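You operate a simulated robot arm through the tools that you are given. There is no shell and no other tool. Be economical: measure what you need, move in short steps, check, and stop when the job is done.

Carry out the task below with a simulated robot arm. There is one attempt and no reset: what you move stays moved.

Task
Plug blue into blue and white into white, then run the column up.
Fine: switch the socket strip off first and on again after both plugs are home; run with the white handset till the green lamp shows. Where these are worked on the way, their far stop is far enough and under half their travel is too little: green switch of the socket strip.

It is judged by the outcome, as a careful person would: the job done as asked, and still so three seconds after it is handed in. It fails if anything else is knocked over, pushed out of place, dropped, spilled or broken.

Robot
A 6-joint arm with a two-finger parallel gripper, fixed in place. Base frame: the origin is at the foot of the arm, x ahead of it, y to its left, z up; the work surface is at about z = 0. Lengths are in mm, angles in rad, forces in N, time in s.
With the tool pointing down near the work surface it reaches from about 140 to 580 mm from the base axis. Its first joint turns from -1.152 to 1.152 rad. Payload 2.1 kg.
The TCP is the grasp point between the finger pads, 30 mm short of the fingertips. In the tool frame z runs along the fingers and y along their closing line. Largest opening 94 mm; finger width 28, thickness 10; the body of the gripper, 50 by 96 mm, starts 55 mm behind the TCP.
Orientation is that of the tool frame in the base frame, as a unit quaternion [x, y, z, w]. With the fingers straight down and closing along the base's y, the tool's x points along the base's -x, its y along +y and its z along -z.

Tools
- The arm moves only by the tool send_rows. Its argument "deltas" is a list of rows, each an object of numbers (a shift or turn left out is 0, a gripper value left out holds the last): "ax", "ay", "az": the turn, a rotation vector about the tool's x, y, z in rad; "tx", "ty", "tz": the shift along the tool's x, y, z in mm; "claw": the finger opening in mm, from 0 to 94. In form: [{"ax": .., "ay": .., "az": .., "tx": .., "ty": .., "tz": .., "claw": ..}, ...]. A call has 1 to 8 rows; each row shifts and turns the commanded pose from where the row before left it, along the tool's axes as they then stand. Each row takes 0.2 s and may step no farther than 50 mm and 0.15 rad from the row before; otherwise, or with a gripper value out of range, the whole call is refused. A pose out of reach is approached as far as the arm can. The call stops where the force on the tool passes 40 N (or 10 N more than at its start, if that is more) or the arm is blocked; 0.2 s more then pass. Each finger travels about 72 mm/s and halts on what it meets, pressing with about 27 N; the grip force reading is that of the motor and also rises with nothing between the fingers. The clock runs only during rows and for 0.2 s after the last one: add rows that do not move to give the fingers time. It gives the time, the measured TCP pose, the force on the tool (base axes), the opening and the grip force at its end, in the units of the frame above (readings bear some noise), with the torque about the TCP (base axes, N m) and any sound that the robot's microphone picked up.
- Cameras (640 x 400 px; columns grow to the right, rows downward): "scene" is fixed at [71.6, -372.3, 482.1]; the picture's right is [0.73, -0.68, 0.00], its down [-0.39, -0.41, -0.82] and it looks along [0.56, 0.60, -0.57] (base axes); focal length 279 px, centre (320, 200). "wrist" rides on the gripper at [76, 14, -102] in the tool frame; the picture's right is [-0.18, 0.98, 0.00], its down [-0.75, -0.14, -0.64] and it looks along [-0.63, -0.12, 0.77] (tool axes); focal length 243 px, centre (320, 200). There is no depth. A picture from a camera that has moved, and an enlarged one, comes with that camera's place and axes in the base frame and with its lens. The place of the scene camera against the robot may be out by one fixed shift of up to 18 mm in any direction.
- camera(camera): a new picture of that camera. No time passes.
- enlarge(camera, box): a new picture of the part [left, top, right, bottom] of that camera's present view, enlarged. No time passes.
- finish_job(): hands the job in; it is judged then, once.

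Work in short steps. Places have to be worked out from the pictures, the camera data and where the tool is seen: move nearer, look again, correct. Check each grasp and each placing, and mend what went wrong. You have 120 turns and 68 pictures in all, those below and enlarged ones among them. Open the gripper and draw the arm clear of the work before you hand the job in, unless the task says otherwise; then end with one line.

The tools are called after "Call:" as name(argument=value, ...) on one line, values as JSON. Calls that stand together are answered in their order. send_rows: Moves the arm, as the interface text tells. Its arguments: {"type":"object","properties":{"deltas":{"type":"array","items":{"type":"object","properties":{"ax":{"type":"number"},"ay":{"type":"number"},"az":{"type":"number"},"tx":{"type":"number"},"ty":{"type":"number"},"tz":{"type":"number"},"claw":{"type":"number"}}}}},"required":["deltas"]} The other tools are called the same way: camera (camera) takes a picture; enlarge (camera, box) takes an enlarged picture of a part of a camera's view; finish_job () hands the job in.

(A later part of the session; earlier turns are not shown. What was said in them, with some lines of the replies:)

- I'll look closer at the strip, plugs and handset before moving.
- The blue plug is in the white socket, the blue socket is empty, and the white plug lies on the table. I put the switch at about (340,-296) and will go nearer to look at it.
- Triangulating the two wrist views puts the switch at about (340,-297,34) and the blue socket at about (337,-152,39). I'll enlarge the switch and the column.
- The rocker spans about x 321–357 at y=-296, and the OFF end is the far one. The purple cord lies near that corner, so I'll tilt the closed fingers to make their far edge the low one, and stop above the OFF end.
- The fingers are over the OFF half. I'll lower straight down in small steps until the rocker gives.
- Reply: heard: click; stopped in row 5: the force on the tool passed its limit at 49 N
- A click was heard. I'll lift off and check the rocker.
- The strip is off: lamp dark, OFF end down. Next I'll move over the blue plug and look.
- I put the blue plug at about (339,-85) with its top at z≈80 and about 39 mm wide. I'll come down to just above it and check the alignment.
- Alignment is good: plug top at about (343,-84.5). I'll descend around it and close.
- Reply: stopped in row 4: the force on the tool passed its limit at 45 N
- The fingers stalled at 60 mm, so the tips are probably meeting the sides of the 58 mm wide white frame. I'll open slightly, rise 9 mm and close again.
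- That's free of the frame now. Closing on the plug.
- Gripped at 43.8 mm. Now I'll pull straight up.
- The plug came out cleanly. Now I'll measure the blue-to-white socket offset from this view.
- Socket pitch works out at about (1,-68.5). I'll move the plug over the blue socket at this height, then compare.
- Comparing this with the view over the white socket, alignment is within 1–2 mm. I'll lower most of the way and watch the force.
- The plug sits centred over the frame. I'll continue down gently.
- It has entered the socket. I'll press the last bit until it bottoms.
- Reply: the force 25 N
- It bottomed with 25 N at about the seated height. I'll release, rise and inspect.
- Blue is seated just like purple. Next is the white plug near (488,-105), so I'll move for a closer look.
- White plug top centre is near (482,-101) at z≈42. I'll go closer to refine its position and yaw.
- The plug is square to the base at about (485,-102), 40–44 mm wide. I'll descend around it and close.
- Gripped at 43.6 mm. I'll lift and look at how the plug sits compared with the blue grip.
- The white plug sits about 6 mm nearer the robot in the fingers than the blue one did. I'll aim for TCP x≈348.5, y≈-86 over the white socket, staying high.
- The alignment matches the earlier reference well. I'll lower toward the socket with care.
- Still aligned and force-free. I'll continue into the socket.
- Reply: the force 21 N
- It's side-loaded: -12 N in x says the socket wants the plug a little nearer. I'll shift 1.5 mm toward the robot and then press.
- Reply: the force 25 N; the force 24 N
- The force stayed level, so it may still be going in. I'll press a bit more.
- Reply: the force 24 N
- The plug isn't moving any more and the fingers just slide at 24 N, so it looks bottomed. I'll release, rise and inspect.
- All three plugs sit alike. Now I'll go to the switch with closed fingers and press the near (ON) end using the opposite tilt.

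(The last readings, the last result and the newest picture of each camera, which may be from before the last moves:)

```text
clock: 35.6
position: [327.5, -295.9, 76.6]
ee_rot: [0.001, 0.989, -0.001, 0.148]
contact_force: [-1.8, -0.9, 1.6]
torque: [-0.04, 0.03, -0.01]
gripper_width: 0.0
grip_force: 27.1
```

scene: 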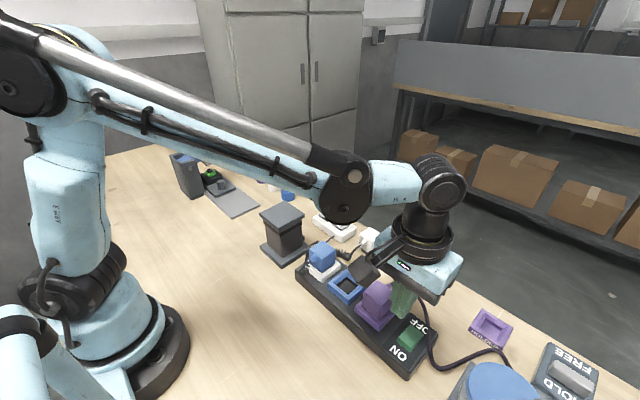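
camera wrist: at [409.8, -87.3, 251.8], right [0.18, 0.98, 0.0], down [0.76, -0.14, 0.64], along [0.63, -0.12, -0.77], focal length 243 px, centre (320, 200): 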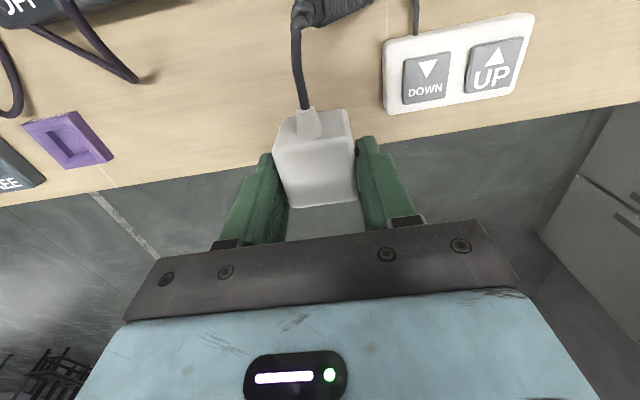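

Call:
send_rows(deltas=[{"tx": 0.6, "tz": 1.9}, {"tx": 0.6, "tz": 1.9}, {"tx": 0.6, "tz": 1.9}, {"tx": 0.6, "tz": 1.9}])

```text
clock: 36.3
position: [328.6, -295.1, 73.8]
ee_rot: [-0.001, 0.989, -0.001, 0.149]
contact_force: [-2.6, 0.2, 13.1]
torque: [0.01, 0.1, 0.06]
gripper_width: 0.1
grip_force: 27.3
heard: click
stopped in row 3: the force on the tool passed its limit at 48 N (the readings are from after the stop); the commanded pose is now the measured one
```

It clicked. I'll lift, untilt and check the lamp.

Call:
send_rows(deltas=[{"tx": -10, "tz": -32}, {"tx": -10, "tz": -32}, {"ay": 0.15, "tz": -40}, {"ay": 0.15}, {"ty": 45}, {"ty": 45}])

Call:
camera(camera="scene")

Call:
camera(camera="wrist")

```text
clock: 37.7
position: [318.1, -205.5, 179.4]
ee_rot: [0.0, 1.0, -0.001, -0.002]
contact_force: [0.3, 0.0, -0.2]
torque: [0.0, -0.02, 0.05]
gripper_width: 0.0
grip_force: 27.3
```

```text
22 pictures are left
```

scene: 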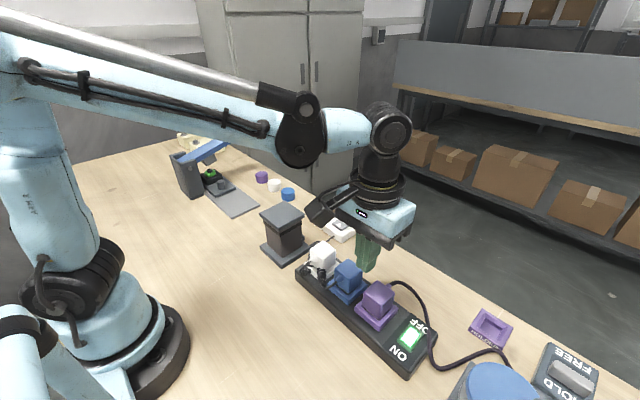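

```text
21 pictures are left
camera wrist: at [241.7, -190.9, 282.5], right [0.18, 0.98, 0.0], down [0.76, -0.14, 0.64], along [0.63, -0.12, -0.77], focal length 243 px, centre (320, 200)
```

wrist: 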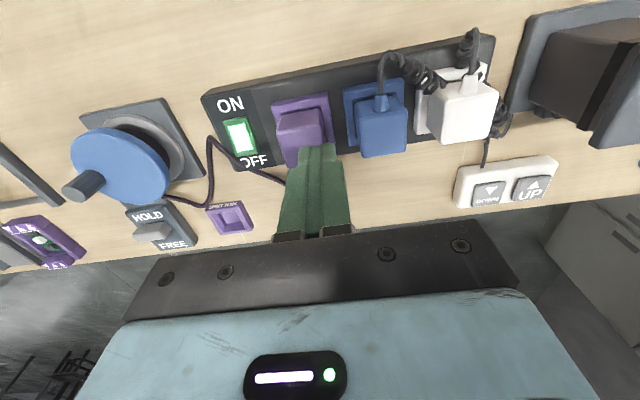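

The strip is on again. Now to the handset: I'll move near UP and locate it precisely, along with the lamp.

Call:
send_rows(deltas=[{"tx": -20.3, "ty": 38}, {"tx": -20.3, "ty": 38}, {"tx": -20.3, "ty": 38}, {"tx": -20.3, "ty": 38}, {"tx": -20.3, "ty": 38}, {"tx": -20.3, "ty": 38}, {}])

Call:
camera(camera="wrist")

Call:
camera(camera="scene")

```text
clock: 39.3
position: [437.6, 24.9, 177.8]
ee_rot: [-0.001, 1.0, -0.001, -0.001]
contact_force: [-1.4, -0.1, -0.8]
torque: [-0.03, 0.02, 0.02]
gripper_width: 0.0
grip_force: 26.0
```

```text
20 pictures are left
camera wrist: at [361.5, 39.0, 280.5], right [0.18, 0.98, 0.0], down [0.76, -0.14, 0.64], along [0.63, -0.12, -0.77], focal length 243 px, centre (320, 200)
```

wrist: 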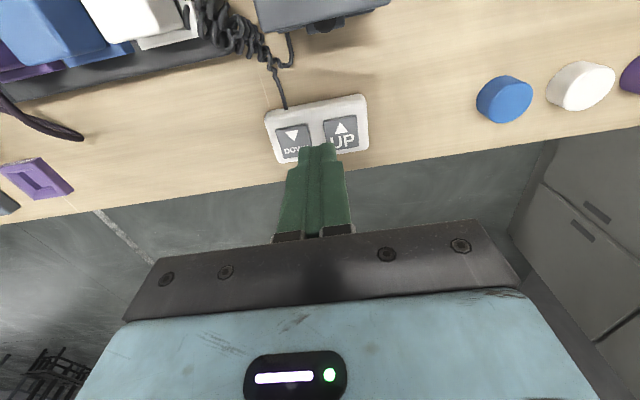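

```text
19 pictures are left
```

scene: 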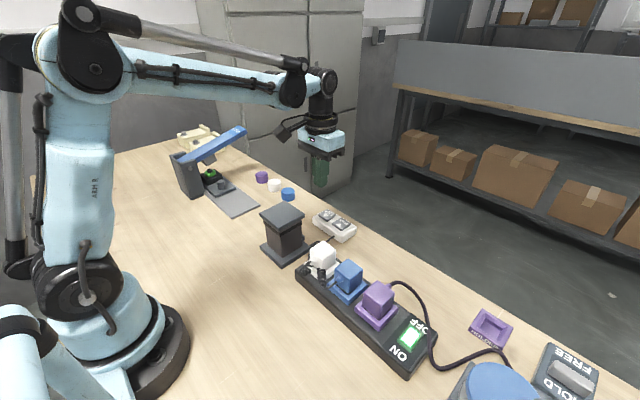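

UP is at about (477,40), and a small dark lamp-like knob sits on the column's foot. I'll go above UP and lower near it.

Call:
send_rows(deltas=[{"tx": -20, "ty": 7.5, "tz": 30}, {"tx": -19.5, "ty": 7.5, "tz": 35}, {"tz": 30}, {}])

Call:
enlarge(camera="scene", box=[240, 150, 380, 280])

Call:
camera(camera="wrist")

```text
clock: 40.3
position: [477.9, 39.0, 83.9]
ee_rot: [0.0, 1.0, -0.002, -0.001]
contact_force: [-0.4, 0.7, 0.1]
torque: [0.02, -0.01, 0.01]
gripper_width: 0.0
grip_force: 26.9
```

```text
3.08 times, centred on (310, 215) of scene
camera zoom: at [71.6, -372.3, 482.1], right [0.73, -0.68, 0.0], down [-0.39, -0.41, -0.82], along [0.56, 0.6, -0.57], focal length 857 px, centre (351, 154)
```

zoom: 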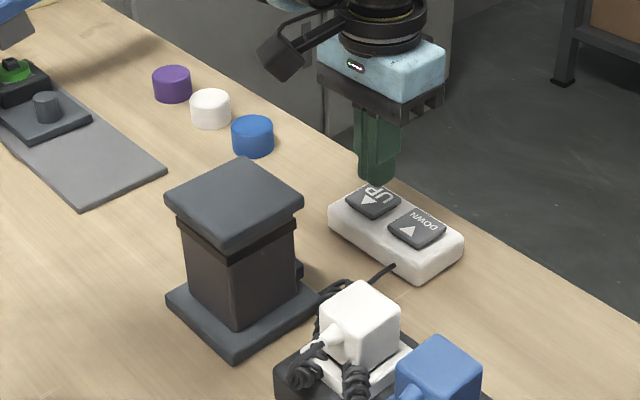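

```text
17 pictures are left
camera wrist: at [401.9, 51.9, 186.9], right [0.18, 0.98, 0.0], down [0.76, -0.14, 0.64], along [0.63, -0.12, -0.77], focal length 243 px, centre (320, 200)
```

wrist: 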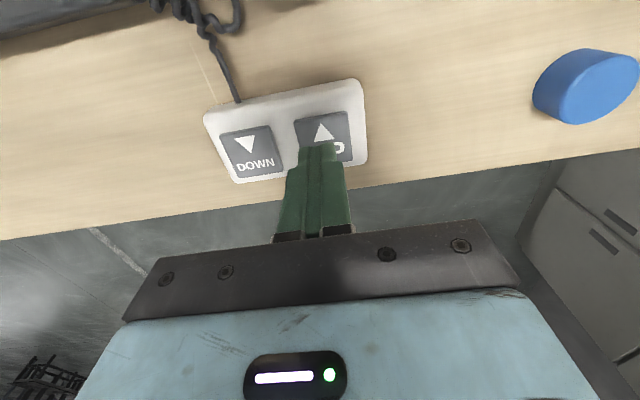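

It's over UP, so I'll nudge 2 mm and lower until contact.

Call:
send_rows(deltas=[{"tx": 2, "ty": 2, "tz": 12}, {"tz": 4}, {"tz": 3}, {"tz": 2}, {"tz": 2}, {"tz": 2}])

```text
clock: 41.7
position: [475.8, 39.6, 58.1]
ee_rot: [0.0, 1.0, -0.001, -0.001]
contact_force: [0.4, 3.1, 10.4]
torque: [0.13, 0.0, 0.01]
gripper_width: 0.1
grip_force: 27.5
heard: click
```

A click on contact, with about 10 N on the button. I'll hold it there and look at the column.

Call:
send_rows(deltas=[{}, {}])

Call:
enlarge(camera="scene", box=[240, 150, 380, 280])

```text
clock: 42.3
position: [476.2, 40.0, 57.6]
ee_rot: [0.0, 1.0, 0.0, -0.001]
contact_force: [-0.4, 5.2, 10.6]
torque: [0.16, -0.04, 0.01]
gripper_width: 0.0
grip_force: 27.2
```

```text
3.08 times, centred on (310, 215) of scene
camera zoom: at [71.5, -372.3, 482.1], right [0.73, -0.68, 0.0], down [-0.39, -0.41, -0.82], along [0.56, 0.6, -0.57], focal length 857 px, centre (351, 154)
```

zoom: 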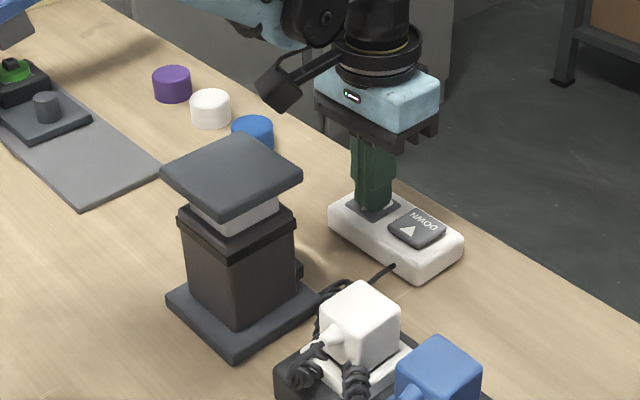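

The column is rising. I'll keep holding.

Call:
send_rows(deltas=[{}, {}, {}, {}, {}, {}])

Call:
camera(camera="scene")

Call:
camera(camera="wrist")

```text
clock: 43.7
position: [475.5, 37.5, 58.7]
ee_rot: [0.0, 1.0, 0.0, -0.001]
contact_force: [0.6, 4.4, 11.1]
torque: [0.11, 0.02, 0.0]
gripper_width: 0.0
grip_force: 27.2
```

```text
15 pictures are left
```

scene: 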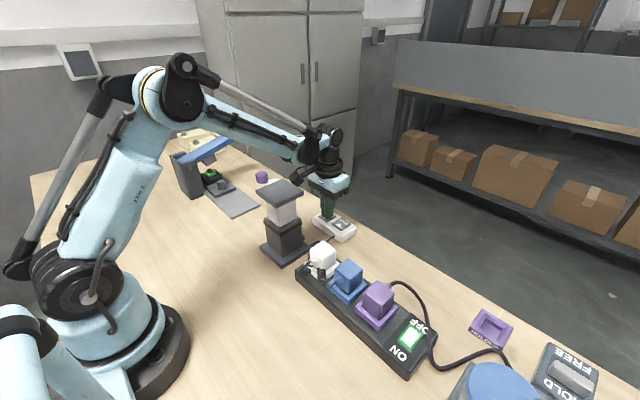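

```text
14 pictures are left
camera wrist: at [399.4, 52.8, 161.0], right [0.18, 0.98, 0.0], down [0.76, -0.14, 0.64], along [0.63, -0.12, -0.77], focal length 243 px, centre (320, 200)
```

wrist: 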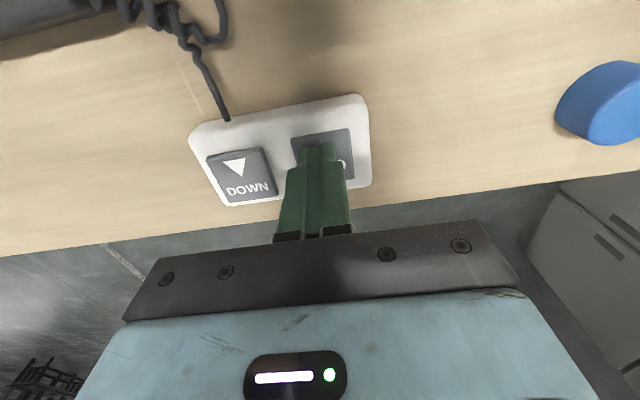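

The column works, but the wrist camera housing is near the rising column top. I'll release now and turn the tool about 80° so the camera swings away from the column.

Call:
send_rows(deltas=[{"tz": -15}, {"tz": -35}, {"tx": -15, "tz": -20}, {}])

Call:
enlarge(camera="scene", box=[220, 120, 380, 280])

```text
clock: 44.7
position: [490.1, 38.6, 127.7]
ee_rot: [0.0, 1.0, -0.001, 0.0]
contact_force: [-0.2, -0.4, -0.1]
torque: [0.01, 0.02, 0.0]
gripper_width: 0.0
grip_force: 27.0
```

```text
2.50 times, centred on (300, 200) of scene
camera zoom: at [71.6, -372.3, 482.1], right [0.73, -0.68, 0.0], down [-0.39, -0.41, -0.82], along [0.56, 0.6, -0.57], focal length 696 px, centre (370, 200)
```

zoom: 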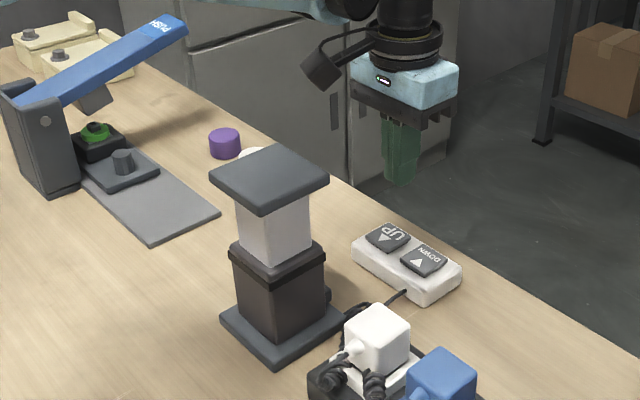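

Call:
send_rows(deltas=[{"az": 0.15}, {"az": 0.15}, {"az": 0.15}, {"az": 0.15}, {"az": 0.15}, {"az": 0.15}, {"az": 0.15}, {"az": 0.15}])

Call:
camera(camera="wrist")

```text
clock: 46.5
position: [491.1, 39.8, 128.0]
ee_rot: [0.565, 0.825, -0.002, -0.001]
contact_force: [-0.2, 0.7, -0.1]
torque: [0.01, -0.02, 0.0]
gripper_width: 0.1
grip_force: 27.2
```

```text
12 pictures are left
camera wrist: at [477.0, 115.9, 230.6], right [0.98, 0.18, 0.0], down [0.14, -0.75, 0.64], along [0.12, -0.63, -0.77], focal length 243 px, centre (320, 200)
```

wrist: 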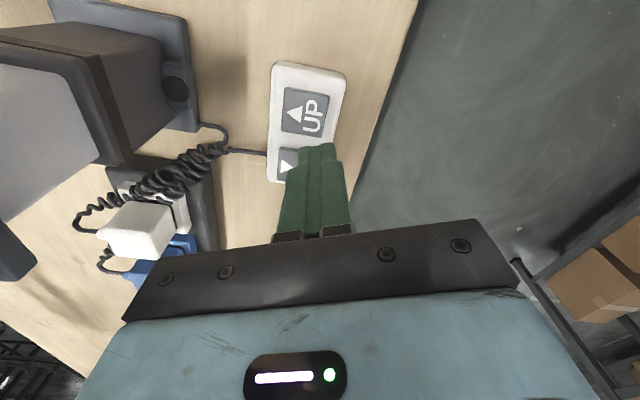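

The wrist view now shows both UP and the dark lamp on the column foot, and the camera is clear of the column. I'll go back to pressing UP.

Call:
send_rows(deltas=[{"tx": 6.2, "ty": -12.6, "tz": 25}, {"tz": 30}, {"tz": 10}, {"tz": 3}, {"tz": 2}, {}, {}, {}])

Call:
camera(camera="wrist")

```text
clock: 48.3
position: [478.6, 40.5, 58.1]
ee_rot: [0.564, 0.826, -0.001, -0.001]
contact_force: [4.7, -5.8, 12.4]
torque: [-0.17, -0.11, 0.02]
gripper_width: 0.1
grip_force: 27.1
heard: click
```

```text
11 pictures are left
camera wrist: at [463.1, 116.6, 160.6], right [0.98, 0.19, 0.0], down [0.14, -0.75, 0.64], along [0.12, -0.63, -0.77], focal length 243 px, centre (320, 200)
```

wrist: 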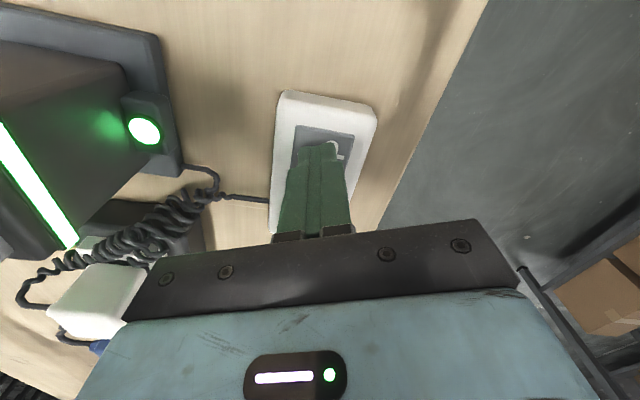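

The green lamp is lit. I'll release at once, straight up, and draw clear.

Call:
send_rows(deltas=[{"tz": -20}, {"tz": -45}, {"tz": -45}, {"tz": -45, "claw": 60}, {"tz": -40}, {}])

Call:
camera(camera="wrist")

Call:
camera(camera="scene")

```text
clock: 49.7
position: [478.0, 40.8, 252.5]
ee_rot: [0.564, 0.825, -0.001, -0.002]
contact_force: [-0.3, -0.5, 0.0]
torque: [-0.03, 0.01, -0.01]
gripper_width: 60.0
grip_force: 0.1
```

```text
10 pictures are left
camera wrist: at [463.4, 116.9, 354.1], right [0.98, 0.19, 0.0], down [0.14, -0.75, 0.64], along [0.12, -0.63, -0.77], focal length 243 px, centre (320, 200)
```

wrist: 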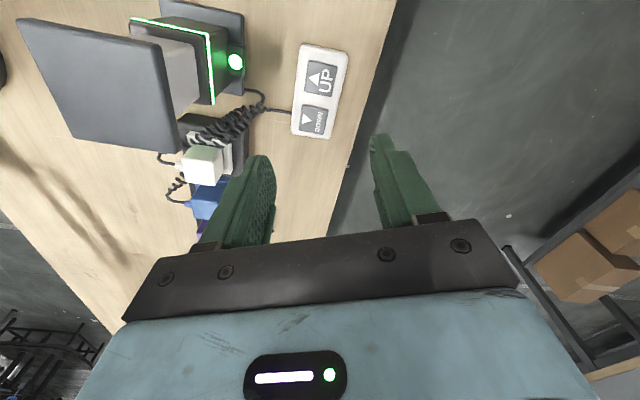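

```text
9 pictures are left
```

scene: 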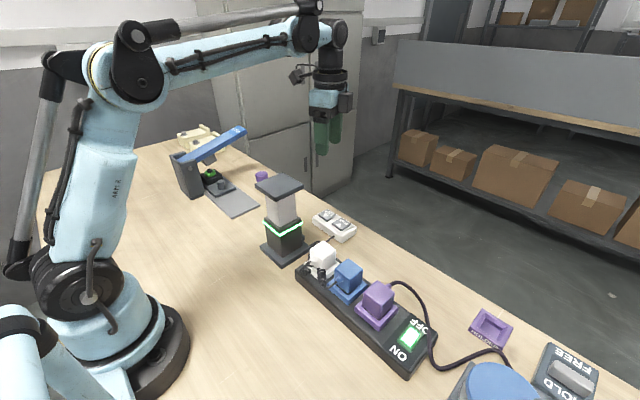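

The lamp stays lit with UP released, both plugs are home, the strip is on, and the arm is open and clear. Handing in.

Call:
finish_job()

```text
The job is handed in.
```

The job is done: blue is plugged into blue and white into white, the strip was switched off first and is back on, and the column was run up with the white handset until the green lamp lit.
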